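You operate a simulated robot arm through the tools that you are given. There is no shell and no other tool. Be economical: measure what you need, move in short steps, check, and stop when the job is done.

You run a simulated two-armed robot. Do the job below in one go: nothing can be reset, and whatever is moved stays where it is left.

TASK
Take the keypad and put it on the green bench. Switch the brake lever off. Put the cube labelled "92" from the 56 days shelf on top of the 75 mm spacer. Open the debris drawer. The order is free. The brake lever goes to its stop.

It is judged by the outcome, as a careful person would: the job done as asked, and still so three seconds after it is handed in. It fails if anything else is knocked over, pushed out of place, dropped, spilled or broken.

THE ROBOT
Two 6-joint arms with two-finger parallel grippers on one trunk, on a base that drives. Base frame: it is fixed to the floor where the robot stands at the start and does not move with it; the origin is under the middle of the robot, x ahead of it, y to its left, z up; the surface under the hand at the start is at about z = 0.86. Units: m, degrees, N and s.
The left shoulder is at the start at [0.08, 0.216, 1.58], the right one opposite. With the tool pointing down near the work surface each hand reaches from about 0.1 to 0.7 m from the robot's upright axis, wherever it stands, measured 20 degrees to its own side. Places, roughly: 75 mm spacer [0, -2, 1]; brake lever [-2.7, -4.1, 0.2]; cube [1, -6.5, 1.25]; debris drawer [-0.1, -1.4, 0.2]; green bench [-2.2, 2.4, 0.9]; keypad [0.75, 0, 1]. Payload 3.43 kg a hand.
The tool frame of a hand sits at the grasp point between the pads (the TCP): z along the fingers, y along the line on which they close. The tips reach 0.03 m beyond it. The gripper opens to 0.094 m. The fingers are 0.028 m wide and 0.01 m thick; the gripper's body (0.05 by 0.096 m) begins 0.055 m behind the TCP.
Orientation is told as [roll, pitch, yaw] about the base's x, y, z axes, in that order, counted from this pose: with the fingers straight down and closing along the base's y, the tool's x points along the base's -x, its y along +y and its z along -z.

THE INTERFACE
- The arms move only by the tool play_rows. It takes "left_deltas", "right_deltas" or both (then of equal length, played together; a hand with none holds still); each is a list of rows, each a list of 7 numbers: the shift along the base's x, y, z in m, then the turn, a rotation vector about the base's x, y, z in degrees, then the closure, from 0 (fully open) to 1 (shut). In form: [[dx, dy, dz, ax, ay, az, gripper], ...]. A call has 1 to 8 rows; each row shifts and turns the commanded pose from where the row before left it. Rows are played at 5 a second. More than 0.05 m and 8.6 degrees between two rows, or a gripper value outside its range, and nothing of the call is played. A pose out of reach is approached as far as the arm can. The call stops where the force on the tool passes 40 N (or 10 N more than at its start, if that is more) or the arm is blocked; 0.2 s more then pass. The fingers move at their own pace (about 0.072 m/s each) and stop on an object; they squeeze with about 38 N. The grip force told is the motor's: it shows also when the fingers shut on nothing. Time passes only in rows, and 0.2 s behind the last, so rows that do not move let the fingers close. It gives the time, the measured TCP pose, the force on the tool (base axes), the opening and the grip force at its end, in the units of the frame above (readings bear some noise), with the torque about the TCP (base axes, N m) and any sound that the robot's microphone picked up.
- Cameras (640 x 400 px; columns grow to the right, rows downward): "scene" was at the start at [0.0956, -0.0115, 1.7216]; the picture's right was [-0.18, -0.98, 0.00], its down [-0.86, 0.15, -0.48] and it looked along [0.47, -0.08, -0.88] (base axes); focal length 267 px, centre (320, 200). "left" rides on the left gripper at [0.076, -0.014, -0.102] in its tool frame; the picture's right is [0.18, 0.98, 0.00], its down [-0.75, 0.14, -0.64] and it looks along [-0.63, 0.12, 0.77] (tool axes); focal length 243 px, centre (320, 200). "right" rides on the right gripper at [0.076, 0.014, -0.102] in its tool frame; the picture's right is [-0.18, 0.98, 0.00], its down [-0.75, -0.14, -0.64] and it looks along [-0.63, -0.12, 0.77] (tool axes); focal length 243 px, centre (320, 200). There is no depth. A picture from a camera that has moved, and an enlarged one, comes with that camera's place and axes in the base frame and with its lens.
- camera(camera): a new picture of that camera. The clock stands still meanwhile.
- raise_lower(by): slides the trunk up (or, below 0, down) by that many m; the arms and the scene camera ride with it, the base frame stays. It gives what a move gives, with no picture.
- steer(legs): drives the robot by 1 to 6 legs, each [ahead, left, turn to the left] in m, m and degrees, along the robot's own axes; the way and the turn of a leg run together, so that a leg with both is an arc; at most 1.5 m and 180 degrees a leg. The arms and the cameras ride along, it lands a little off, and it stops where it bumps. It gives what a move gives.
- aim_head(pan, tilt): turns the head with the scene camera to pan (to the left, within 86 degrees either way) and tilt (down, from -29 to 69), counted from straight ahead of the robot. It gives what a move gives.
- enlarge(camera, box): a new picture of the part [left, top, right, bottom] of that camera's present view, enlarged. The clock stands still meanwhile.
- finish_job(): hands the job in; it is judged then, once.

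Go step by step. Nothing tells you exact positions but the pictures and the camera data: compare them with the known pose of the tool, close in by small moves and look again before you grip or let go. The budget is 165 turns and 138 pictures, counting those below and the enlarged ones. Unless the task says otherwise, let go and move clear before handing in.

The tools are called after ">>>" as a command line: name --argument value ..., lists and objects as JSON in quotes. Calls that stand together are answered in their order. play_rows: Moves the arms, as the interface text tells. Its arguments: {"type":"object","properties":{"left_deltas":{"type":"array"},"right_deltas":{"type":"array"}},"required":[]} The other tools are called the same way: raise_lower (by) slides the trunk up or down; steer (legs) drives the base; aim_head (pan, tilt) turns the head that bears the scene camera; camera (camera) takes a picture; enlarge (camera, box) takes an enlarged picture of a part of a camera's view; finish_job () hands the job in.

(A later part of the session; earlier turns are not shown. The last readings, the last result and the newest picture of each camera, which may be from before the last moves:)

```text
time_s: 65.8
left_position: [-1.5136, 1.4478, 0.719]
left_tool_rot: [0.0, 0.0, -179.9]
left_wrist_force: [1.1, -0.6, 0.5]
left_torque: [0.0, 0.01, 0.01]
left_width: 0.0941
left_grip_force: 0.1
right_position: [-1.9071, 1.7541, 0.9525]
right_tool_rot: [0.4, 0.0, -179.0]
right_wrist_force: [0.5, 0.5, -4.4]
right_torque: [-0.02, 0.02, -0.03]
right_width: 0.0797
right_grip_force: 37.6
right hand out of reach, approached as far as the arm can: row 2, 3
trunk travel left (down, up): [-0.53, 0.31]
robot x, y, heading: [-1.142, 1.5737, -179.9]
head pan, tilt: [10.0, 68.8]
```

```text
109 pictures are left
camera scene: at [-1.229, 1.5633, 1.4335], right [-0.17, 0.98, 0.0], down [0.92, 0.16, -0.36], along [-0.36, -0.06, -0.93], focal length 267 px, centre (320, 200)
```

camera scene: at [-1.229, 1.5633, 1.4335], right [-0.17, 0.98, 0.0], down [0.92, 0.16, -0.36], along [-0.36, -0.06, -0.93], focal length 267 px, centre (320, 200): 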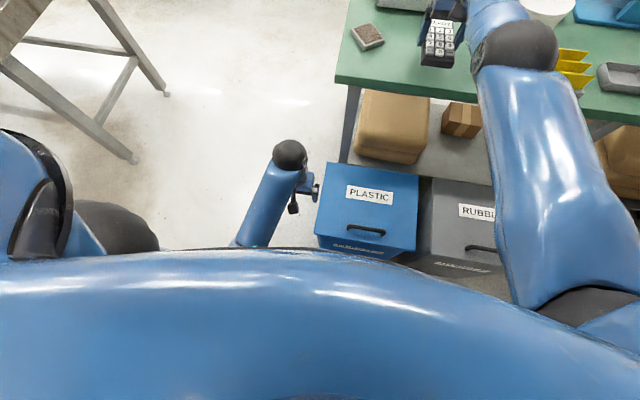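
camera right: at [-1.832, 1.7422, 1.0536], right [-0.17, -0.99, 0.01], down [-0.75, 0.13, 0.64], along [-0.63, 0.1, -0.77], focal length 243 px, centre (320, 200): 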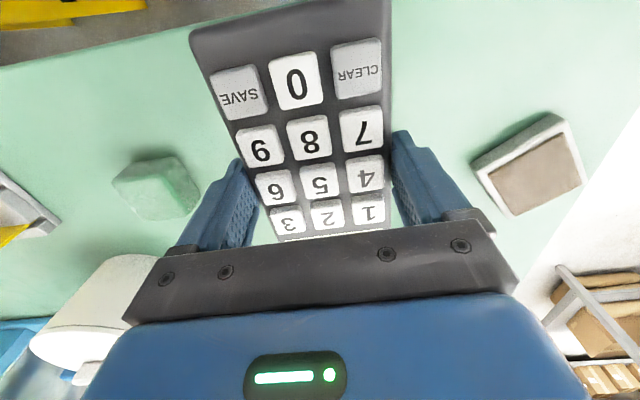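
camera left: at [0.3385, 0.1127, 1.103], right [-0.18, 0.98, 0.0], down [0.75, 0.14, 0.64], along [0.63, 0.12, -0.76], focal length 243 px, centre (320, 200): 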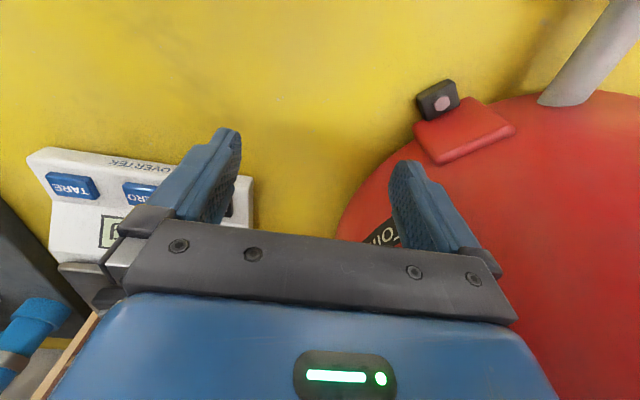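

The keypad would sit almost fully on the bench, edge at x≈-1.834. I lower with the trunk gradually.

>>> raise_lower --by -0.045

>>> play_rows --right_deltas '[[-0.02, 0, 0.015, 0, 0, 0, 1], [-0.01, 0, 0, 0, 0, 0, 1]]'

>>> raise_lower --by -0.02

>>> camera --camera "right"

```text
time_s: 66.7
left_position: [-1.5123, 1.4462, 0.6745]
left_tool_rot: [0.0, 0.1, -180.0]
left_wrist_force: [0.4, -0.5, 0.4]
left_torque: [0.01, -0.01, -0.02]
left_width: 0.0939
left_grip_force: 0.1
right_position: [-1.9055, 1.7538, 0.9078]
right_tool_rot: [0.5, -0.4, -179.1]
right_wrist_force: [-0.5, 0.7, -3.9]
right_torque: [-0.01, 0.02, -0.01]
right_width: 0.0796
right_grip_force: 37.8
trunk travel left (down, up): [-0.485, 0.355]
robot x, y, heading: [-1.1469, 1.573, -180.1]
head pan, tilt: [10.0, 68.8]
```

```text
time_s: 67.3
left_position: [-1.5122, 1.447, 0.6747]
left_tool_rot: [0.0, 0.2, -180.0]
left_wrist_force: [-0.5, 0.3, -0.2]
left_torque: [0.01, -0.03, -0.01]
left_width: 0.0941
left_grip_force: 0.0
right_position: [-1.9077, 1.7542, 0.9227]
right_tool_rot: [0.3, -0.1, -179.1]
right_wrist_force: [0.5, 0.1, -3.7]
right_torque: [0.01, 0.01, 0.01]
right_width: 0.0798
right_grip_force: 38.2
right hand out of reach, approached as far as the arm can: row 1, 2
trunk travel left (down, up): [-0.485, 0.355]
robot x, y, heading: [-1.1447, 1.5743, -179.9]
head pan, tilt: [10.0, 68.8]
```

```text
time_s: 68.0
left_position: [-1.513, 1.4467, 0.6554]
left_tool_rot: [0.1, 0.2, -180.0]
left_wrist_force: [0.1, -0.1, -0.4]
left_torque: [0.0, 0.0, 0.04]
left_width: 0.0942
left_grip_force: 0.1
right_position: [-1.9083, 1.7535, 0.9036]
right_tool_rot: [0.4, -0.2, -179.1]
right_wrist_force: [0.4, 0.1, -4.3]
right_torque: [0.01, 0.01, -0.01]
right_width: 0.0796
right_grip_force: 37.9
trunk travel left (down, up): [-0.465, 0.375]
robot x, y, heading: [-1.1435, 1.5744, -180.1]
head pan, tilt: [10.0, 68.8]
```

```text
108 pictures are left
camera right: at [-1.8334, 1.7424, 1.0047], right [-0.17, -0.99, 0.01], down [-0.75, 0.13, 0.64], along [-0.63, 0.1, -0.77], focal length 243 px, centre (320, 200)
```

right: 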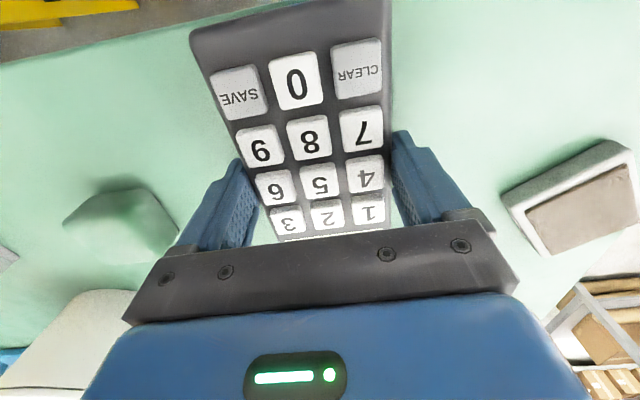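

>>> play_rows --right_deltas '[[0, 0, -0.006, 0, 0, 0, 1], [0, 0, -0.006, 0, 0, 0, 1]]'

>>> play_rows --right_deltas '[[0, 0, -0.005, 0, 0, 0, 1]]'

>>> camera --camera "right"

```text
time_s: 68.6
left_position: [-1.5131, 1.4479, 0.6552]
left_tool_rot: [0.1, 0.1, -180.0]
left_wrist_force: [-0.6, 0.0, 0.2]
left_torque: [0.03, -0.01, 0.01]
left_width: 0.094
left_grip_force: 0.0
right_position: [-1.9063, 1.7538, 0.8913]
right_tool_rot: [0.4, -0.3, -179.1]
right_wrist_force: [-0.7, 1.0, -1.6]
right_torque: [0.14, -0.13, 0.1]
right_width: 0.0796
right_grip_force: 37.9
trunk travel left (down, up): [-0.465, 0.375]
robot x, y, heading: [-1.1482, 1.5748, -179.9]
head pan, tilt: [10.0, 68.8]
```

```text
time_s: 69.0
left_position: [-1.5122, 1.4472, 0.6543]
left_tool_rot: [0.0, 0.0, -179.9]
left_wrist_force: [-0.2, 0.1, 0.3]
left_torque: [0.01, 0.01, 0.0]
left_width: 0.0939
left_grip_force: 0.0
right_position: [-1.906, 1.7543, 0.8902]
right_tool_rot: [0.3, -0.6, -179.1]
right_wrist_force: [0.1, 1.5, 15.7]
right_torque: [0.69, 0.12, 0.21]
right_width: 0.08
right_grip_force: 38.4
trunk travel left (down, up): [-0.465, 0.375]
robot x, y, heading: [-1.1474, 1.572, -179.8]
head pan, tilt: [10.0, 68.8]
```

```text
107 pictures are left
camera right: at [-1.8316, 1.7417, 0.9926], right [-0.17, -0.99, 0.01], down [-0.75, 0.13, 0.65], along [-0.64, 0.1, -0.76], focal length 243 px, centre (320, 200)
```

right: 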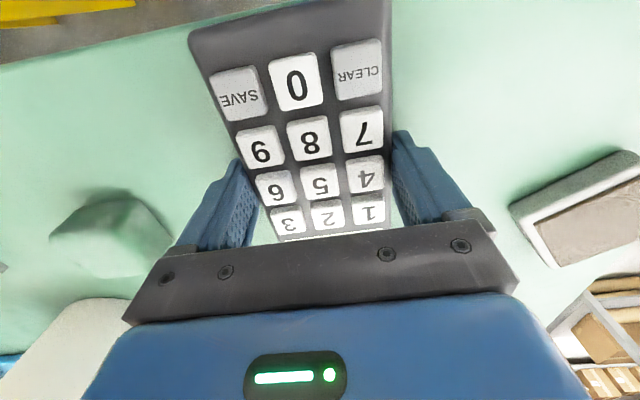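

Set down at bench height z≈0.858, close to the front edge. I release, lift, back off, and then nudge it inward by its near end.

>>> play_rows --right_deltas '[[0, 0, 0.001, 0, 0, 0, 0], [0, 0, 0, 0, 0, 0, 0], [0, 0, 0.03, 0, 0, 0, 0], [0, 0, 0.03, 0, 0, 0, 0], [0.045, 0, 0, 0, 0, 0, 0], [0.045, 0, 0, 0, 0, 0, 0.8], [0.04, 0, 0, 0, 0, 0, 1], [0, 0, 0, 0, 0, 0, 1]]'

>>> camera --camera "right"

>>> aim_head --pan -10 --tilt 50

>>> camera --camera "scene"

```text
time_s: 70.8
left_position: [-1.5132, 1.447, 0.6548]
left_tool_rot: [-0.1, 0.1, -180.0]
left_wrist_force: [-0.2, 0.4, -0.9]
left_torque: [0.01, -0.01, 0.03]
left_width: 0.0939
left_grip_force: 0.0
right_position: [-1.8724, 1.7479, 0.9212]
right_tool_rot: [0.4, -0.1, -179.1]
right_wrist_force: [-0.4, 0.2, -0.1]
right_torque: [0.02, 0.03, 0.0]
right_width: 0.0001
right_grip_force: 14.2
right hand out of reach, approached as far as the arm can: row 5, 6, 7
trunk travel left (down, up): [-0.465, 0.375]
robot x, y, heading: [-1.1409, 1.5723, -180.2]
head pan, tilt: [10.0, 68.8]
```

```text
106 pictures are left
camera right: at [-1.799, 1.736, 1.0228], right [-0.17, -0.99, 0.01], down [-0.75, 0.13, 0.64], along [-0.64, 0.1, -0.77], focal length 243 px, centre (320, 200)
```

right: 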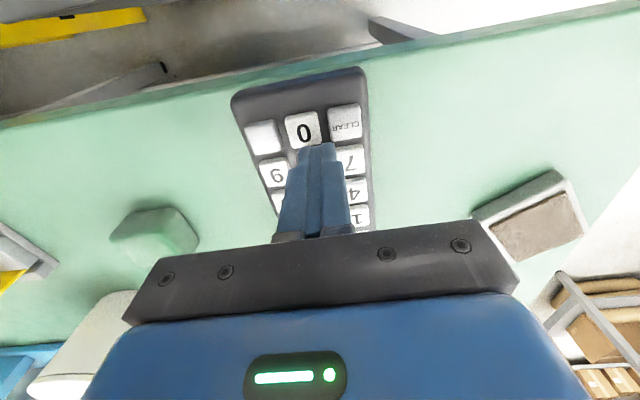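

```text
time_s: 71.6
left_position: [-1.5127, 1.4452, 0.6538]
left_tool_rot: [0.0, 0.0, -180.0]
left_wrist_force: [-0.2, 0.4, 0.9]
left_torque: [-0.01, 0.02, 0.01]
left_width: 0.0939
left_grip_force: 0.1
right_position: [-1.8741, 1.7486, 0.9203]
right_tool_rot: [0.4, -0.2, -179.1]
right_wrist_force: [-0.2, -0.9, 0.5]
right_torque: [0.01, -0.03, -0.01]
right_width: 0.0
right_grip_force: 33.0
trunk travel left (down, up): [-0.465, 0.375]
robot x, y, heading: [-1.1499, 1.5743, -180.1]
head pan, tilt: [-10.0, 50.0]
```

```text
105 pictures are left
camera scene: at [-1.2487, 1.5859, 1.3905], right [0.17, 0.98, 0.0], down [0.76, -0.13, -0.64], along [-0.63, 0.11, -0.77], focal length 267 px, centre (320, 200)
```

scene: 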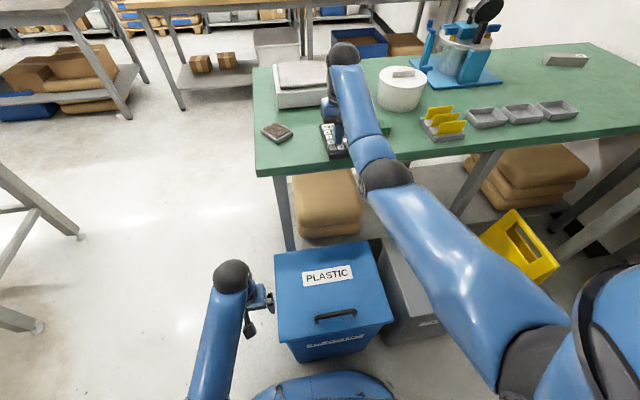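

The keypad lies flat and fully on the bench. I raise the trunk straight up and back away, then verify.

>>> raise_lower --by 0.3

>>> steer --legs '[[-0.5, 0, 0]]'

>>> camera --camera "scene"

```text
time_s: 74.6
left_position: [-1.5118, 1.4475, 0.9549]
left_tool_rot: [0.0, 0.1, -180.1]
left_wrist_force: [-0.4, 0.0, -0.8]
left_torque: [-0.04, -0.02, 0.0]
left_width: 0.094
left_grip_force: 0.0
right_position: [-1.8729, 1.7478, 1.2218]
right_tool_rot: [0.5, -0.2, -179.0]
right_wrist_force: [0.1, -0.2, 0.0]
right_torque: [0.0, 0.0, 0.0]
right_width: 0.0
right_grip_force: 33.0
trunk travel left (down, up): [-0.765, 0.075]
robot x, y, heading: [-1.1421, 1.5719, -179.9]
head pan, tilt: [-10.0, 50.0]
```

```text
time_s: 77.6
left_position: [-1.0089, 1.447, 0.9541]
left_tool_rot: [0.1, 0.1, 179.7]
left_wrist_force: [0.2, -0.1, 0.1]
left_torque: [-0.01, 0.0, 0.02]
left_width: 0.0939
left_grip_force: 0.0
right_position: [-1.3677, 1.7503, 1.2198]
right_tool_rot: [0.4, -0.1, -179.4]
right_wrist_force: [-0.3, -1.1, 0.4]
right_torque: [0.01, 0.03, 0.02]
right_width: 0.0001
right_grip_force: 32.9
trunk travel left (down, up): [-0.765, 0.075]
robot x, y, heading: [-0.6359, 1.5699, 179.6]
head pan, tilt: [-10.0, 50.0]
```

```text
104 pictures are left
camera scene: at [-0.7448, 1.5854, 1.6903], right [0.18, 0.98, 0.0], down [0.76, -0.14, -0.64], along [-0.63, 0.11, -0.77], focal length 267 px, centre (320, 200)
```

scene: 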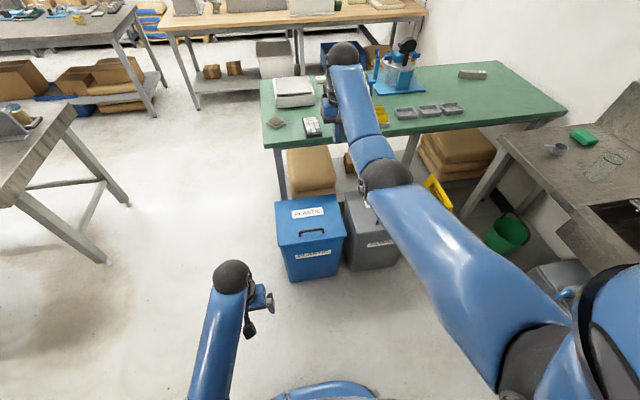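

Keypad job done. I tuck the right hand in, then turn toward -y to view the other stations.

>>> play_rows --right_deltas '[[0.03, 0, -0.035, 0, 0, 0, 0.5], [0.03, 0, -0.035, 0, 0, 0, 0], [0.03, 0, -0.035, 0, 0, 0, 0], [0.03, 0, -0.035, 0, 0, 0, 0], [0.04, 0, -0.025, 0, 0, 0, 0], [0.04, 0, -0.02, 0, 0, 0, 0], [0.04, 0, -0.02, 0, 0, 0, 0], [0.04, 0, -0.01, 0, 0, 0, 0]]'

>>> steer --legs '[[-0.2, 0, 0], [0, 0, 90], [1.2, 0, 0]]'

>>> aim_head --pan 0 --tilt 30

>>> camera --camera "scene"

```text
time_s: 79.4
left_position: [-1.0052, 1.4481, 0.9548]
left_tool_rot: [0.0, -0.1, 179.7]
left_wrist_force: [0.5, -0.6, -0.2]
left_torque: [-0.02, 0.0, -0.03]
left_width: 0.0939
left_grip_force: 0.0
right_position: [-1.1158, 1.7482, 0.9823]
right_tool_rot: [0.3, -0.5, -179.4]
right_wrist_force: [0.6, -0.2, 0.2]
right_torque: [-0.01, -0.01, 0.0]
right_width: 0.0942
right_grip_force: 0.0
right hand out of reach, approached as far as the arm can: row 1, 2, 3, 5, 6, 8
trunk travel left (down, up): [-0.765, 0.075]
robot x, y, heading: [-0.6339, 1.57, 179.5]
head pan, tilt: [-10.0, 50.0]
```

```text
time_s: 90.4
left_position: [-0.3793, -0.0013, 0.9553]
left_tool_rot: [0.0, 0.0, -92.6]
left_wrist_force: [0.2, -0.5, -0.5]
left_torque: [0.04, -0.02, 0.04]
left_width: 0.0939
left_grip_force: 0.0
right_position: [-0.684, -0.099, 0.9821]
right_tool_rot: [0.4, -0.4, -91.8]
right_wrist_force: [-0.5, 0.3, 0.7]
right_torque: [0.02, 0.01, 0.01]
right_width: 0.0943
right_grip_force: 0.1
trunk travel left (down, up): [-0.765, 0.075]
robot x, y, heading: [-0.4891, 0.3707, -92.8]
head pan, tilt: [-10.0, 50.0]
```

```text
time_s: 91.2
left_position: [-0.3801, -0.0026, 0.9531]
left_tool_rot: [0.0, 0.1, -92.5]
left_wrist_force: [0.0, -0.7, -0.5]
left_torque: [0.02, 0.0, 0.04]
left_width: 0.0941
left_grip_force: 0.1
right_position: [-0.6836, -0.1013, 0.982]
right_tool_rot: [0.5, -0.4, -91.7]
right_wrist_force: [0.6, -0.8, -0.3]
right_torque: [-0.01, 0.03, 0.01]
right_width: 0.0941
right_grip_force: 0.1
trunk travel left (down, up): [-0.765, 0.075]
robot x, y, heading: [-0.4892, 0.3707, -92.4]
head pan, tilt: [0.0, 30.0]
```

```text
103 pictures are left
camera scene: at [-0.4923, 0.251, 1.72], right [-1.0, 0.05, 0.0], down [0.02, 0.5, -0.87], along [-0.04, -0.86, -0.5], focal length 267 px, centre (320, 200)
```

scene: 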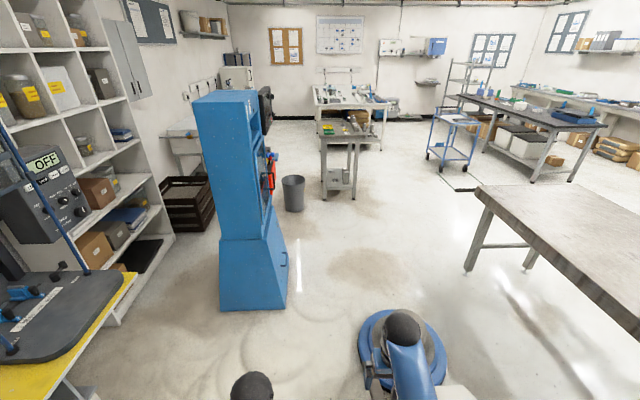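

The blue cabinet ahead should carry the drawer and spacer. I check it and the round blue thing near my right hand.

>>> enlarge --camera "scene" --box '[180, 70, 340, 320]'

>>> aim_head --pan -20 --tilt 60

>>> camera --camera "scene"

```text
1.60 times, centred on (260, 195) of scene
camera zoom: at [-0.4923, 0.251, 1.72], right [-1.0, 0.05, 0.0], down [0.02, 0.5, -0.87], along [-0.04, -0.86, -0.5], focal length 428 px, centre (416, 208)
```

zoom: 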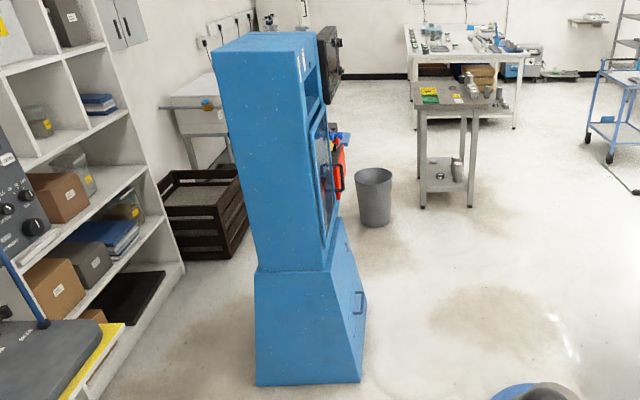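

```text
time_s: 92.2
left_position: [-0.3794, -0.0018, 0.9537]
left_tool_rot: [0.0, -0.1, -92.6]
left_wrist_force: [-0.2, -0.5, 1.0]
left_torque: [0.0, -0.01, -0.02]
left_width: 0.0941
left_grip_force: 0.2
right_position: [-0.6843, -0.1011, 0.981]
right_tool_rot: [0.4, -0.3, -91.7]
right_wrist_force: [0.2, 0.3, 0.1]
right_torque: [0.0, -0.01, 0.0]
right_width: 0.0937
right_grip_force: 0.2
trunk travel left (down, up): [-0.765, 0.075]
robot x, y, heading: [-0.4876, 0.3702, -92.6]
head pan, tilt: [-20.0, 60.0]
```

```text
101 pictures are left
camera scene: at [-0.5138, 0.2803, 1.678], right [-0.92, 0.38, 0.0], down [0.33, 0.8, -0.5], along [-0.19, -0.46, -0.87], focal length 267 px, centre (320, 200)
```

scene: 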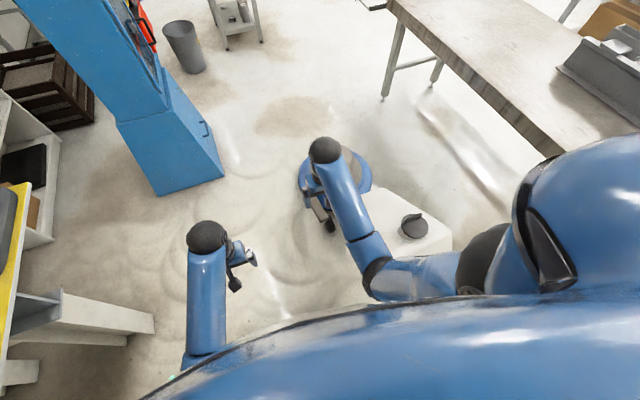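

A floor scrubber stands at my right, leaving a doubtful gap to the cabinet. I'll take the open west route, which leads to the brake lever first: back up, turn west, and look.

>>> steer --legs '[[-0.63, 0, 0], [0, 0, -87.5], [0.9, 0, 0]]'

>>> aim_head --pan 25 --tilt 35

>>> camera --camera "scene"

```text
time_s: 103.7
left_position: [-1.7124, 0.9096, 0.9543]
left_tool_rot: [0.0, 0.0, 178.2]
left_wrist_force: [-1.1, 0.6, 0.2]
left_torque: [0.01, 0.0, 0.02]
left_width: 0.0941
left_grip_force: 0.1
right_position: [-1.8143, 1.2126, 0.982]
right_tool_rot: [0.4, -0.4, 179.0]
right_wrist_force: [-0.4, -1.1, 0.8]
right_torque: [0.01, 0.04, -0.02]
right_width: 0.0939
right_grip_force: 0.0
trunk travel left (down, up): [-0.765, 0.075]
robot x, y, heading: [-1.3392, 1.022, 178.2]
head pan, tilt: [-20.0, 60.0]
```

```text
time_s: 104.8
left_position: [-1.7131, 0.9088, 0.9551]
left_tool_rot: [0.0, 0.3, 178.2]
left_wrist_force: [1.0, 0.9, 0.1]
left_torque: [-0.01, 0.01, -0.01]
left_width: 0.094
left_grip_force: 0.0
right_position: [-1.8152, 1.2118, 0.9827]
right_tool_rot: [0.4, -0.4, 179.1]
right_wrist_force: [0.7, -0.3, 0.0]
right_torque: [-0.01, -0.01, 0.02]
right_width: 0.0937
right_grip_force: 0.1
trunk travel left (down, up): [-0.765, 0.075]
robot x, y, heading: [-1.3397, 1.0253, 178.2]
head pan, tilt: [25.0, 35.0]
```

```text
100 pictures are left
camera scene: at [-1.4494, 0.9896, 1.7123], right [-0.39, 0.92, 0.0], down [0.53, 0.23, -0.82], along [-0.75, -0.32, -0.57], focal length 267 px, centre (320, 200)
```

scene: 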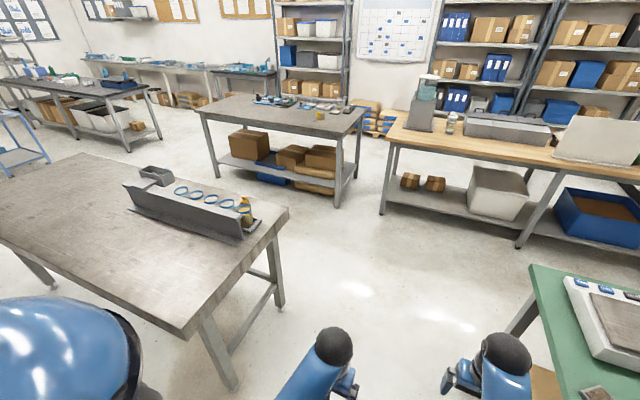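

A corridor between the tables at x≈-2.9 leads south. I drive through it and look.

>>> steer --legs '[[0.05, 0.06, 1.8], [1.5, 0, 0], [0, 0, 90], [1.3, 0, 0]]'

>>> aim_head --pan 0 --tilt 30

>>> camera --camera "scene"

```text
time_s: 123.0
left_position: [-2.6335, -0.7279, 0.9542]
left_tool_rot: [0.0, 0.1, -85.1]
left_wrist_force: [0.1, 0.6, 0.3]
left_torque: [0.01, -0.03, 0.01]
left_width: 0.094
left_grip_force: 0.0
right_position: [-2.9223, -0.8659, 0.9821]
right_tool_rot: [0.3, -0.3, -84.2]
right_wrist_force: [0.7, 0.6, -0.5]
right_torque: [-0.03, -0.02, 0.03]
right_width: 0.0939
right_grip_force: 0.1
trunk travel left (down, up): [-0.765, 0.075]
robot x, y, heading: [-2.7883, -0.3721, -85.2]
head pan, tilt: [25.0, 35.0]
```

```text
time_s: 123.9
left_position: [-2.6344, -0.7296, 0.9547]
left_tool_rot: [0.0, 0.1, -85.0]
left_wrist_force: [-0.1, 0.3, -0.6]
left_torque: [-0.01, 0.0, 0.0]
left_width: 0.0941
left_grip_force: 0.0
right_position: [-2.9224, -0.867, 0.981]
right_tool_rot: [0.4, -0.4, -84.2]
right_wrist_force: [-0.4, -0.5, -0.3]
right_torque: [0.03, -0.02, -0.01]
right_width: 0.0939
right_grip_force: 0.1
trunk travel left (down, up): [-0.765, 0.075]
robot x, y, heading: [-2.792, -0.3757, -85.1]
head pan, tilt: [0.0, 30.0]
```

```text
99 pictures are left
camera scene: at [-2.7786, -0.4926, 1.72], right [-1.0, -0.09, 0.0], down [-0.04, 0.5, -0.87], along [0.08, -0.86, -0.5], focal length 267 px, centre (320, 200)
```

scene: 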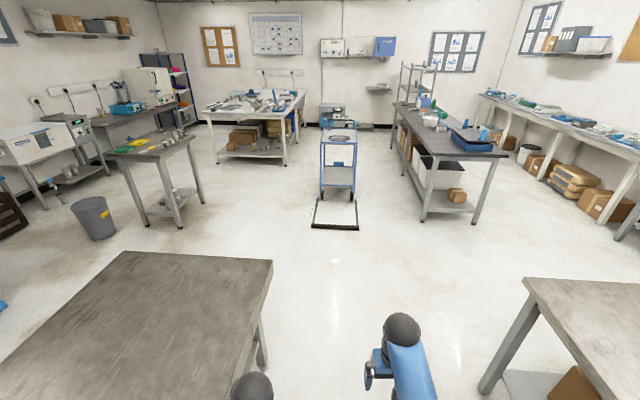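

The blue trolley ahead must carry the brake lever. I zoom.

>>> enlarge --camera "scene" --box '[290, 110, 390, 240]'

>>> enlarge --camera "scene" --box '[0, 50, 320, 250]'

```text
3.08 times, centred on (340, 175) of scene
camera zoom: at [-2.7786, -0.4926, 1.72], right [-1.0, -0.09, 0.0], down [-0.04, 0.5, -0.87], along [0.08, -0.86, -0.5], focal length 822 px, centre (258, 277)
```

zoom: 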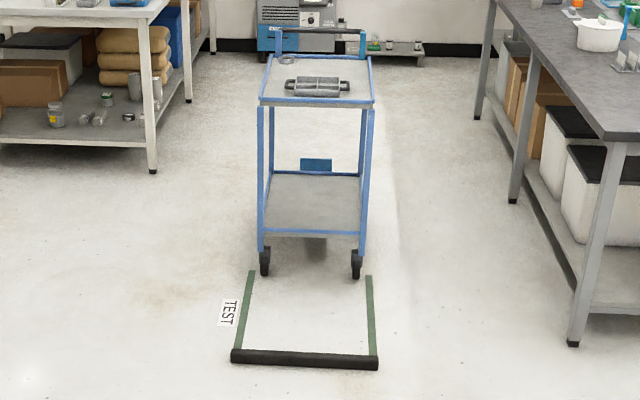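

```text
2.00 times, centred on (160, 150) of scene
camera zoom: at [-2.7786, -0.4926, 1.72], right [-1.0, -0.09, 0.0], down [-0.04, 0.5, -0.87], along [0.08, -0.86, -0.5], focal length 534 px, centre (640, 300)
```

zoom: 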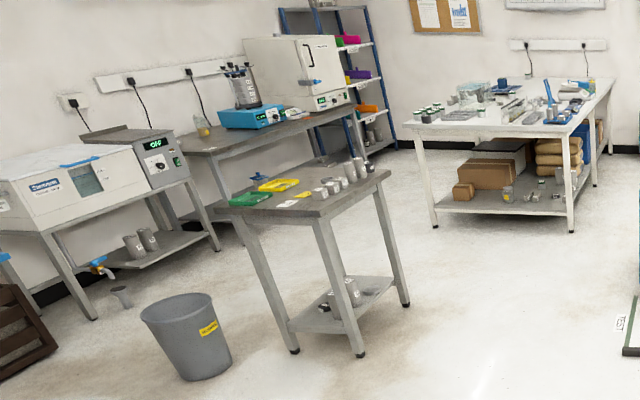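

The trolley's brake is likely at its far (south) end. I go around its east side.

>>> steer --legs '[[1.2, 0, -5], [1.1, 0.6, 0], [0.5, 0, 0]]'

>>> aim_head --pan -15 --tilt 35

>>> camera --camera "scene"

```text
time_s: 138.4
left_position: [-1.9977, -3.5321, 0.954]
left_tool_rot: [0.0, 0.0, -89.6]
left_wrist_force: [0.3, -0.3, 0.4]
left_torque: [0.02, 0.03, 0.0]
left_width: 0.0941
left_grip_force: 0.0
right_position: [-2.2958, -3.6486, 0.9827]
right_tool_rot: [0.4, -0.4, -88.5]
right_wrist_force: [0.3, -0.7, -0.3]
right_torque: [-0.01, 0.03, -0.01]
right_width: 0.0941
right_grip_force: 0.0
trunk travel left (down, up): [-0.765, 0.075]
robot x, y, heading: [-2.1224, -3.1706, -89.3]
head pan, tilt: [0.0, 30.0]
```

```text
time_s: 139.2
left_position: [-1.9981, -3.5345, 0.9534]
left_tool_rot: [0.0, 0.0, -89.6]
left_wrist_force: [-0.4, 0.0, 0.8]
left_torque: [0.0, -0.02, 0.01]
left_width: 0.0936
left_grip_force: 0.0
right_position: [-2.2959, -3.6491, 0.982]
right_tool_rot: [0.4, -0.3, -88.6]
right_wrist_force: [0.0, -0.2, 0.3]
right_torque: [0.0, -0.01, 0.02]
right_width: 0.0941
right_grip_force: 0.0
trunk travel left (down, up): [-0.765, 0.075]
robot x, y, heading: [-2.1276, -3.1641, -89.3]
head pan, tilt: [-15.0, 35.0]
```

```text
96 pictures are left
camera scene: at [-2.1464, -3.2826, 1.7123], right [-0.97, 0.25, 0.0], down [0.14, 0.56, -0.82], along [-0.2, -0.79, -0.57], focal length 267 px, centre (320, 200)
```

scene: 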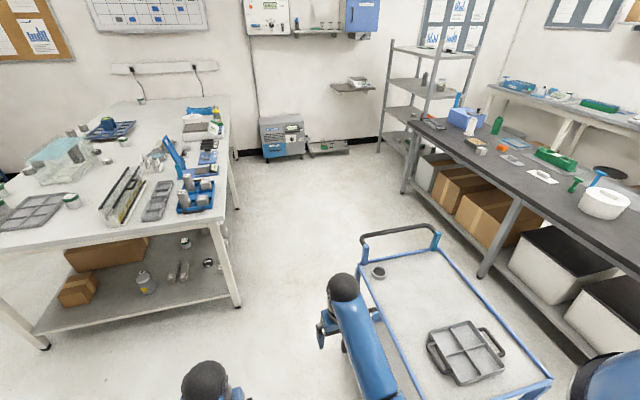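

The trolley's push-handle end is at y≈-4.1. I move ahead alongside it and look at its end and lower area.

>>> steer --legs '[[0.6, 0.0, 0]]'

>>> aim_head --pan -55 --tilt 55

>>> camera --camera "scene"

>>> aim_head --pan 20 --tilt 55

>>> camera --camera "scene"

```text
time_s: 142.7
left_position: [-1.9867, -4.1429, 0.9566]
left_tool_rot: [0.0, 0.0, -89.0]
left_wrist_force: [-0.4, 0.0, 0.7]
left_torque: [0.01, 0.0, 0.0]
left_width: 0.0941
left_grip_force: 0.0
right_position: [-2.2858, -4.2602, 0.9829]
right_tool_rot: [0.3, -0.3, -88.2]
right_wrist_force: [-0.5, -0.2, 0.2]
right_torque: [0.0, 0.0, -0.05]
right_width: 0.094
right_grip_force: 0.1
trunk travel left (down, up): [-0.765, 0.075]
robot x, y, heading: [-2.1197, -3.7737, -89.0]
head pan, tilt: [-15.0, 35.0]
```

```text
time_s: 143.7
left_position: [-1.9865, -4.1442, 0.9551]
left_tool_rot: [0.0, 0.1, -89.2]
left_wrist_force: [-0.8, -0.1, 0.1]
left_torque: [0.02, 0.01, -0.02]
left_width: 0.0941
left_grip_force: 0.1
right_position: [-2.2853, -4.2608, 0.9816]
right_tool_rot: [0.4, -0.5, -88.2]
right_wrist_force: [-0.4, -0.4, -0.6]
right_torque: [-0.03, -0.02, 0.0]
right_width: 0.0938
right_grip_force: 0.1
trunk travel left (down, up): [-0.765, 0.075]
robot x, y, heading: [-2.1152, -3.7741, -88.7]
head pan, tilt: [-55.0, 55.0]
```

```text
95 pictures are left
camera scene: at [-2.1752, -3.8497, 1.6841], right [-0.59, 0.81, 0.0], down [0.66, 0.48, -0.57], along [-0.46, -0.34, -0.82], focal length 267 px, centre (320, 200)
```

scene: 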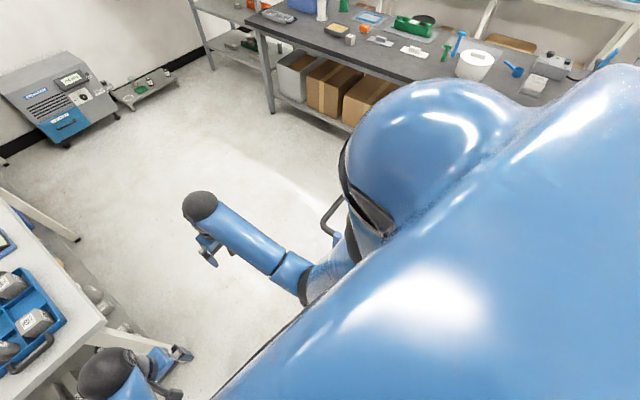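

```text
time_s: 145.2
left_position: [-1.986, -4.1425, 0.9547]
left_tool_rot: [0.1, 0.1, -89.1]
left_wrist_force: [0.0, -0.2, -0.2]
left_torque: [0.02, 0.03, 0.01]
left_width: 0.0939
left_grip_force: 0.1
right_position: [-2.2861, -4.2607, 0.9819]
right_tool_rot: [0.4, -0.5, -88.2]
right_wrist_force: [0.7, -0.2, -0.9]
right_torque: [0.02, 0.02, -0.01]
right_width: 0.094
right_grip_force: 0.0
trunk travel left (down, up): [-0.765, 0.075]
robot x, y, heading: [-2.118, -3.7771, -89.2]
head pan, tilt: [20.0, 55.0]
```

```text
94 pictures are left
camera scene: at [-2.0911, -3.8748, 1.684], right [-0.93, -0.36, 0.0], down [-0.29, 0.77, -0.57], along [0.2, -0.54, -0.82], focal length 267 px, centre (320, 200)
```

scene: 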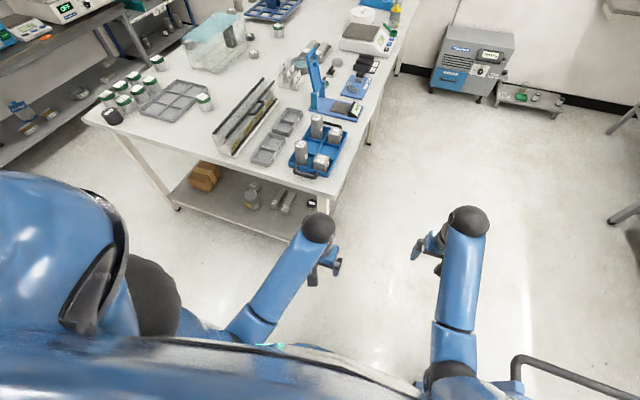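

Open floor lies south of the trolley. I slip between the trolley corner and white table diagonally, then turn round to face the trolley's end.

>>> steer --legs '[[0.6, -0.2, 0], [0.5, -0.33, 0], [0, 0, -178]]'

>>> aim_head --pan 0 --tilt 50

>>> camera --camera "scene"

```text
time_s: 159.0
left_position: [-2.7713, -4.5227, 0.9541]
left_tool_rot: [0.0, 0.1, 91.8]
left_wrist_force: [0.5, 0.1, 0.5]
left_torque: [0.02, 0.0, 0.02]
left_width: 0.0943
left_grip_force: 0.0
right_position: [-2.4741, -4.402, 0.9822]
right_tool_rot: [0.5, -0.3, 92.8]
right_wrist_force: [0.4, -0.1, 0.1]
right_torque: [0.0, 0.05, 0.0]
right_width: 0.0939
right_grip_force: 0.1
trunk travel left (down, up): [-0.765, 0.075]
robot x, y, heading: [-2.6319, -4.8905, 92.1]
head pan, tilt: [20.0, 55.0]
```

```text
time_s: 159.9
left_position: [-2.7709, -4.5235, 0.9546]
left_tool_rot: [0.0, 0.2, 91.9]
left_wrist_force: [-0.2, -0.1, -0.8]
left_torque: [0.02, 0.01, 0.01]
left_width: 0.094
left_grip_force: 0.1
right_position: [-2.474, -4.4016, 0.9818]
right_tool_rot: [0.4, -0.4, 92.8]
right_wrist_force: [-0.2, 0.3, -0.4]
right_torque: [0.0, -0.01, 0.01]
right_width: 0.0941
right_grip_force: 0.1
trunk travel left (down, up): [-0.765, 0.075]
robot x, y, heading: [-2.6337, -4.8906, 91.9]
head pan, tilt: [0.0, 50.0]
```

```text
93 pictures are left
camera scene: at [-2.6349, -4.7806, 1.6905], right [1.0, 0.03, 0.0], down [0.03, -0.77, -0.64], along [-0.02, 0.64, -0.77], focal length 267 px, centre (320, 200)
```

scene: 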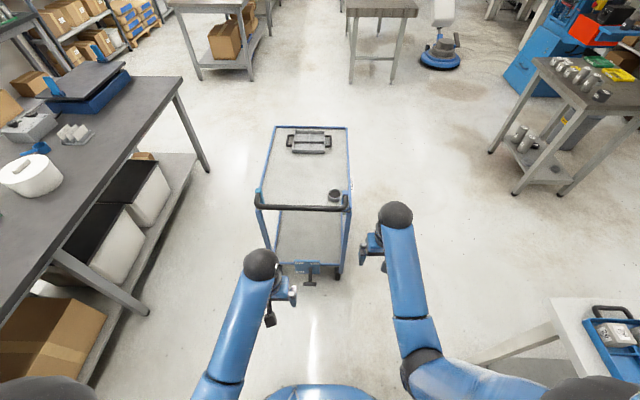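

>>> enlarge --camera "scene" --box '[240, 180, 380, 300]'

```text
3.33 times, centred on (310, 240) of scene
camera zoom: at [-2.6349, -4.7806, 1.6905], right [1.0, 0.03, 0.0], down [0.03, -0.77, -0.64], along [-0.02, 0.64, -0.77], focal length 891 px, centre (353, 67)
```

zoom: 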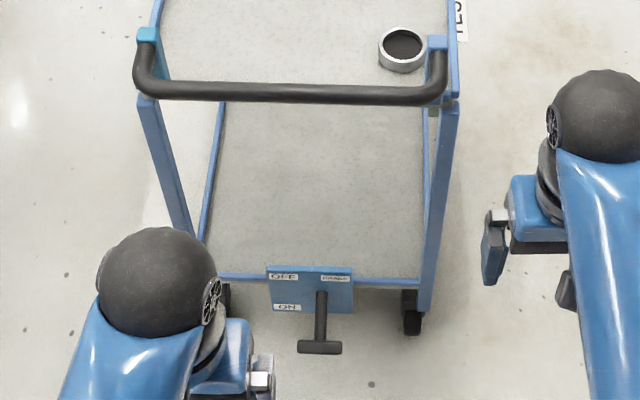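

The T-shaped brake lever sits low at about (-2.71, -4.17, 0.2) beside a plate marked OFF (top) and ON (bottom). I lower the trunk for a closer look.

>>> raise_lower --by -0.6

>>> camera --camera "left"

>>> aim_head --pan 0 --tilt 45

>>> enlarge --camera "scene" --box '[200, 130, 400, 260]'

```text
refused: -0.6 is not a number from -0.4 to 0.4
```

```text
91 pictures are left
camera left: at [-2.7541, -4.5984, 1.0567], right [-0.98, -0.22, 0.0], down [-0.17, 0.75, 0.64], along [-0.14, 0.63, -0.77], focal length 243 px, centre (320, 200)
```

left: 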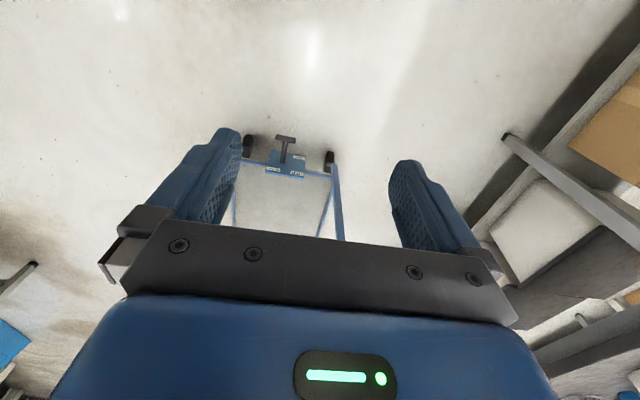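

```text
time_s: 160.5
left_position: [-2.7708, -4.5231, 0.9549]
left_tool_rot: [-0.1, 0.1, 91.8]
left_wrist_force: [0.1, -0.3, -0.3]
left_torque: [-0.01, -0.01, 0.03]
left_width: 0.0939
left_grip_force: 0.0
right_position: [-2.4745, -4.4005, 0.9807]
right_tool_rot: [0.3, -0.5, 92.8]
right_wrist_force: [-0.2, 0.3, 0.3]
right_torque: [-0.03, -0.02, 0.0]
right_width: 0.0942
right_grip_force: 0.1
trunk travel left (down, up): [-0.765, 0.075]
robot x, y, heading: [-2.6333, -4.8877, 92.0]
head pan, tilt: [0.0, 45.0]
```

```text
3.08 times, centred on (300, 195) of scene
camera zoom: at [-2.635, -4.7764, 1.6974], right [1.0, 0.03, 0.0], down [0.02, -0.71, -0.71], along [-0.02, 0.71, -0.71], focal length 822 px, centre (382, 215)
```

zoom: 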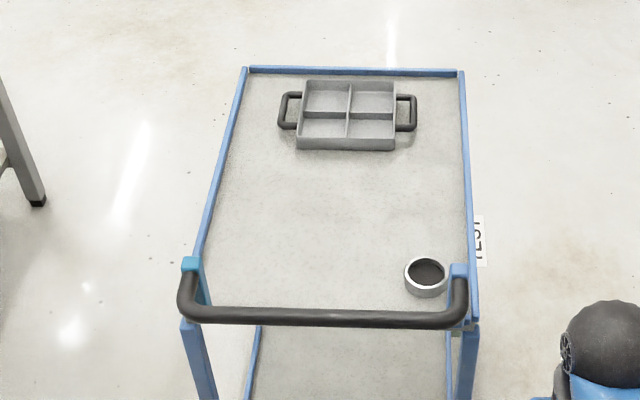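

>>> raise_lower --by -0.4

>>> raise_lower --by -0.2

>>> camera --camera "left"

>>> aim_head --pan 0 --tilt 55

>>> camera --camera "scene"

```text
time_s: 164.4
left_position: [-2.7702, -4.5238, 0.5549]
left_tool_rot: [0.1, 0.2, 92.0]
left_wrist_force: [0.3, 0.7, 0.1]
left_torque: [-0.01, 0.03, -0.01]
left_width: 0.0939
left_grip_force: 0.1
right_position: [-2.4743, -4.4011, 0.5825]
right_tool_rot: [0.4, -0.4, 92.8]
right_wrist_force: [0.2, 0.5, -0.1]
right_torque: [0.02, 0.0, 0.01]
right_width: 0.0941
right_grip_force: 0.0
trunk travel left (down, up): [-0.365, 0.475]
robot x, y, heading: [-2.631, -4.8896, 91.9]
head pan, tilt: [0.0, 45.0]
```

```text
time_s: 166.5
left_position: [-2.771, -4.5242, 0.3552]
left_tool_rot: [0.0, 0.2, 91.9]
left_wrist_force: [0.3, -0.8, -0.2]
left_torque: [-0.03, -0.01, 0.0]
left_width: 0.094
left_grip_force: 0.1
right_position: [-2.4749, -4.4019, 0.3819]
right_tool_rot: [0.4, -0.4, 92.7]
right_wrist_force: [0.3, -0.5, 0.1]
right_torque: [0.01, -0.01, 0.02]
right_width: 0.0938
right_grip_force: 0.0
trunk travel left (down, up): [-0.165, 0.675]
robot x, y, heading: [-2.6366, -4.8906, 92.0]
head pan, tilt: [0.0, 45.0]
```

```text
89 pictures are left
camera left: at [-2.7541, -4.5985, 0.4568], right [-0.98, -0.22, 0.0], down [-0.17, 0.75, 0.64], along [-0.14, 0.63, -0.77], focal length 243 px, centre (320, 200)
```

left: 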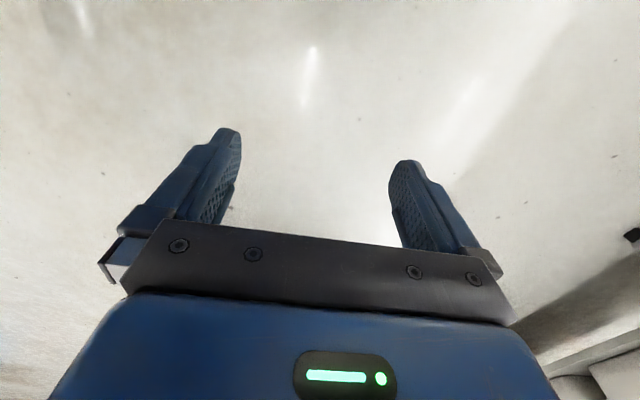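

```text
time_s: 167.2
left_position: [-2.7697, -4.5246, 0.3548]
left_tool_rot: [0.0, 0.1, 92.0]
left_wrist_force: [-0.3, 0.5, 0.1]
left_torque: [0.03, -0.01, 0.01]
left_width: 0.0942
left_grip_force: 0.0
right_position: [-2.474, -4.4012, 0.3826]
right_tool_rot: [0.5, -0.4, 92.8]
right_wrist_force: [0.6, -0.1, -0.8]
right_torque: [0.02, 0.03, -0.03]
right_width: 0.0942
right_grip_force: 0.1
trunk travel left (down, up): [-0.165, 0.675]
robot x, y, heading: [-2.6317, -4.888, 91.8]
head pan, tilt: [0.0, 55.0]
```

```text
88 pictures are left
camera scene: at [-2.6347, -4.7856, 1.0841], right [1.0, 0.03, 0.0], down [0.03, -0.82, -0.57], along [-0.02, 0.57, -0.82], focal length 267 px, centre (320, 200)
```

scene: 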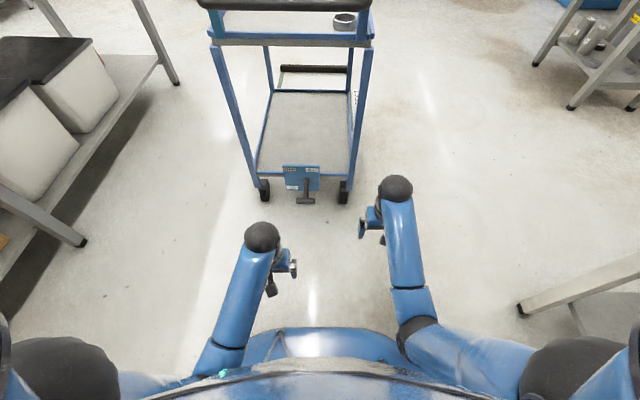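

>>> enlarge --camera "scene" --box '[250, 140, 370, 220]'

```text
5.00 times, centred on (310, 180) of scene
camera zoom: at [-2.6347, -4.7856, 1.0841], right [1.0, 0.03, 0.0], down [0.03, -0.82, -0.57], along [-0.02, 0.57, -0.82], focal length 1336 px, centre (370, 300)
```

zoom: 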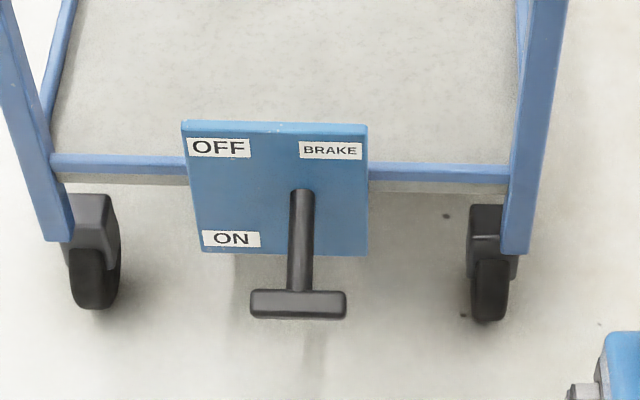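

The lever points down (ON) with its T-bar at about (-2.713,-4.159,0.174), pivot near (-4.09,0.235). I'll pinch the stem between the fingers and swing it up. First I pull the right hand back a little and drive 0.2 m ahead.

>>> play_rows --right_deltas '[[0, -0.04, -0.01, 0, 0, 0, 0], [0, -0.04, -0.01, 0, 0, 0, 0], [0, -0.04, -0.01, 0, 0, 0, 0]]'

>>> steer --legs '[[0.2, 0, -1.8]]'

>>> play_rows --left_deltas '[[0.02, 0.03, 0, 0, 0, 0, 0], [0.02, 0.03, 0, 0, 0, 0, 0], [0.02, 0.03, 0, 0, 0, 0, 0], [0, 0.02, 0, 0, 0, 0, 0]]'

>>> camera --camera "left"

```text
time_s: 168.1
left_position: [-2.7701, -4.5234, 0.3549]
left_tool_rot: [0.0, 0.2, 91.8]
left_wrist_force: [0.4, 0.4, 0.2]
left_torque: [-0.05, 0.0, 0.0]
left_width: 0.094
left_grip_force: 0.1
right_position: [-2.4762, -4.5229, 0.3513]
right_tool_rot: [0.4, -0.4, 92.8]
right_wrist_force: [-0.3, -0.7, 0.0]
right_torque: [0.01, -0.03, 0.0]
right_width: 0.0942
right_grip_force: 0.0
trunk travel left (down, up): [-0.165, 0.675]
robot x, y, heading: [-2.6306, -4.8858, 91.9]
head pan, tilt: [0.0, 55.0]
```

```text
time_s: 169.6
left_position: [-2.7628, -4.3214, 0.3544]
left_tool_rot: [0.0, 0.1, 90.2]
left_wrist_force: [0.1, 0.1, 0.1]
left_torque: [0.04, -0.02, 0.0]
left_width: 0.0941
left_grip_force: 0.1
right_position: [-2.4694, -4.3301, 0.3509]
right_tool_rot: [0.3, -0.3, 91.1]
right_wrist_force: [-0.3, -0.5, -0.2]
right_torque: [0.02, -0.02, 0.0]
right_width: 0.0937
right_grip_force: 0.1
trunk travel left (down, up): [-0.165, 0.675]
robot x, y, heading: [-2.6412, -4.6902, 90.1]
head pan, tilt: [0.0, 55.0]
```

```text
time_s: 170.6
left_position: [-2.7034, -4.2117, 0.3534]
left_tool_rot: [0.0, 0.1, 90.2]
left_wrist_force: [-0.2, 0.3, -0.6]
left_torque: [0.02, 0.01, 0.01]
left_width: 0.0941
left_grip_force: 0.0
right_position: [-2.4681, -4.3297, 0.3515]
right_tool_rot: [0.4, -0.3, 91.1]
right_wrist_force: [0.1, -0.5, -1.0]
right_torque: [0.0, 0.0, -0.03]
right_width: 0.0939
right_grip_force: 0.1
trunk travel left (down, up): [-0.165, 0.675]
robot x, y, heading: [-2.6392, -4.6866, 90.0]
head pan, tilt: [0.0, 55.0]
```

```text
86 pictures are left
camera left: at [-2.6895, -4.2872, 0.4565], right [-0.98, -0.19, 0.0], down [-0.14, 0.75, 0.64], along [-0.12, 0.63, -0.77], focal length 243 px, centre (320, 200)
```

left: 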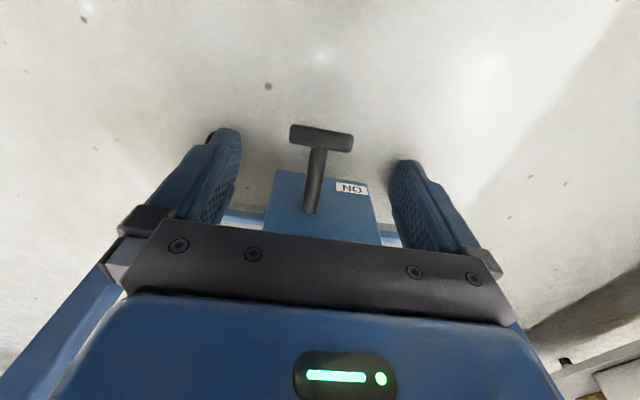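

Coordinates agree. I move over the stem and look before descending.

>>> play_rows --left_deltas '[[-0.012, 0.03, 0, 0, 0, 0, 0], [0, 0.03, 0, 0, 0, 0, 0], [0, 0.022, 0, 0, 0, 0, 0], [0, 0, -0.03, 0, 0, 0, 0], [0, 0, -0.03, 0, 0, 0, 0]]'

>>> camera --camera "left"

>>> camera --camera "scene"

```text
time_s: 171.8
left_position: [-2.7172, -4.1298, 0.294]
left_tool_rot: [0.0, 0.1, 90.2]
left_wrist_force: [0.9, 0.1, 0.2]
left_torque: [-0.03, 0.02, -0.02]
left_width: 0.0938
left_grip_force: 0.1
right_position: [-2.4689, -4.3298, 0.3524]
right_tool_rot: [0.3, -0.3, 91.1]
right_wrist_force: [-1.3, 0.0, -0.2]
right_torque: [0.07, -0.02, 0.05]
right_width: 0.0941
right_grip_force: 0.1
trunk travel left (down, up): [-0.165, 0.675]
robot x, y, heading: [-2.638, -4.6892, 90.2]
head pan, tilt: [0.0, 55.0]
```

```text
85 pictures are left
camera left: at [-2.7028, -4.2053, 0.3953], right [-0.98, -0.19, 0.0], down [-0.14, 0.75, 0.64], along [-0.12, 0.63, -0.77], focal length 243 px, centre (320, 200)
```

left: 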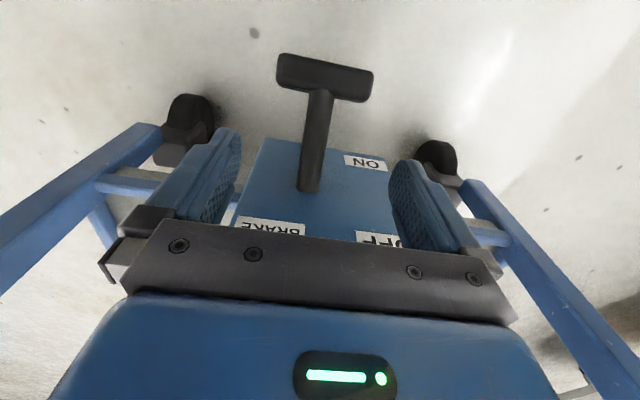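

```text
84 pictures are left
camera scene: at [-2.6352, -4.5873, 1.084], right [1.0, 0.0, 0.0], down [0.0, -0.82, -0.57], along [0.0, 0.57, -0.82], focal length 267 px, centre (320, 200)
```

scene: 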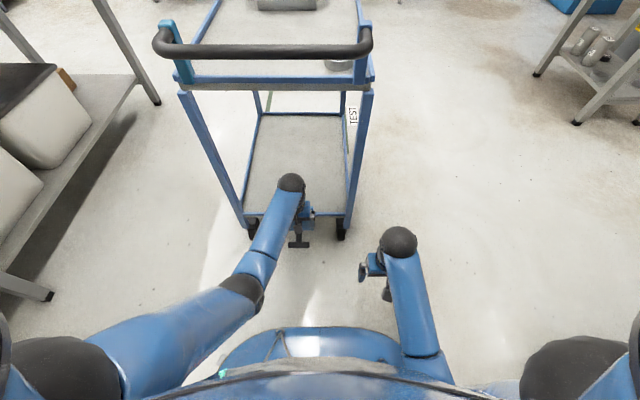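

Fingers straddle the stem. I descend and pinch.

>>> play_rows --left_deltas '[[0, 0, -0.03, 0, 0, 0, 0], [0, 0.001, -0.03, 0, 0, 0, 0], [0, 0, -0.027, 0, 0, 0, 0], [0, 0, 0, 0, 0, 0, 1], [0, 0, 0, 0, 0, 0, 1], [0, 0, 0, 0, 0, 0, 1], [0, 0, 0, 0, 0, 0, 1]]'

>>> camera --camera "left"

```text
time_s: 173.4
left_position: [-2.717, -4.1296, 0.2083]
left_tool_rot: [0.0, 0.3, 90.2]
left_wrist_force: [3.5, -1.3, -3.8]
left_torque: [-0.18, 0.17, 0.13]
left_width: 0.0791
left_grip_force: 45.0
right_position: [-2.4688, -4.3292, 0.3511]
right_tool_rot: [0.4, -0.3, 91.0]
right_wrist_force: [0.2, 0.2, 0.3]
right_torque: [0.01, -0.02, -0.01]
right_width: 0.094
right_grip_force: 0.1
trunk travel left (down, up): [-0.165, 0.675]
robot x, y, heading: [-2.6343, -4.6893, 90.1]
head pan, tilt: [0.0, 55.0]
```

```text
83 pictures are left
camera left: at [-2.7023, -4.2048, 0.3101], right [-0.98, -0.19, 0.0], down [-0.14, 0.75, 0.64], along [-0.12, 0.63, -0.77], focal length 243 px, centre (320, 200)
```

left: 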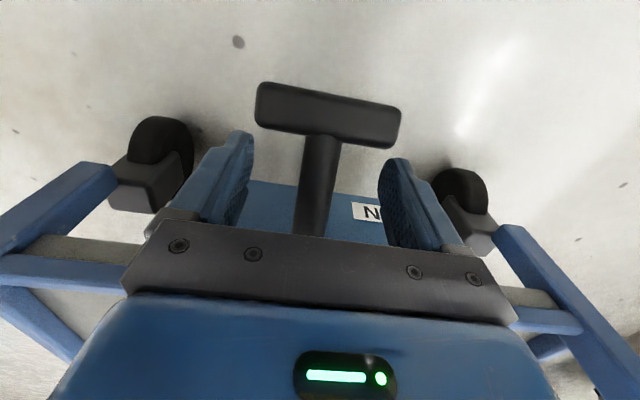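

The fingers caught the ends of the T-bar, which works if centred. I reopen, centre on the bar, and regrip.

>>> play_rows --left_deltas '[[0, 0, 0, 0, 0, 0, 0], [0, -0.013, 0, 0, 0, 0, 0], [0, -0.013, -0.013, 0, 0, 0, 0], [0, 0, -0.013, 0, 0, 0, 0], [0, 0, 0, 0, 0, 0, 1], [0, 0, 0, 0, 0, 0, 1]]'

>>> camera --camera "left"

```text
time_s: 174.8
left_position: [-2.7163, -4.1556, 0.1812]
left_tool_rot: [0.1, 0.2, 90.2]
left_wrist_force: [-1.0, -2.6, 2.0]
left_torque: [-0.22, 0.22, -0.14]
left_width: 0.084
left_grip_force: 44.7
right_position: [-2.4689, -4.3297, 0.3518]
right_tool_rot: [0.4, -0.4, 91.1]
right_wrist_force: [-0.1, 0.3, -0.5]
right_torque: [-0.04, -0.03, 0.02]
right_width: 0.094
right_grip_force: 0.0
trunk travel left (down, up): [-0.165, 0.675]
robot x, y, heading: [-2.6342, -4.6916, 90.1]
head pan, tilt: [0.0, 55.0]
```

```text
82 pictures are left
camera left: at [-2.7022, -4.2311, 0.2832], right [-0.98, -0.19, 0.0], down [-0.14, 0.75, 0.64], along [-0.12, 0.63, -0.77], focal length 243 px, centre (320, 200)
```

left: 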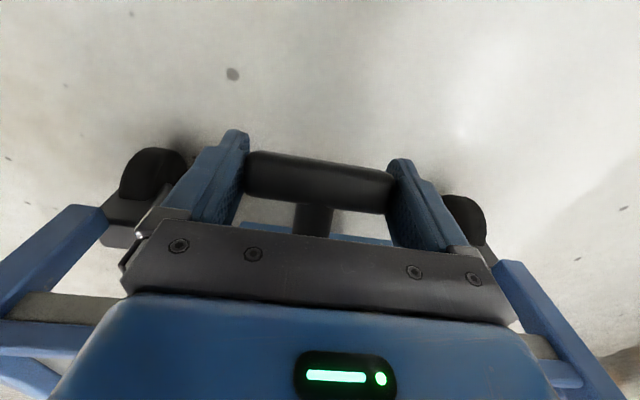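

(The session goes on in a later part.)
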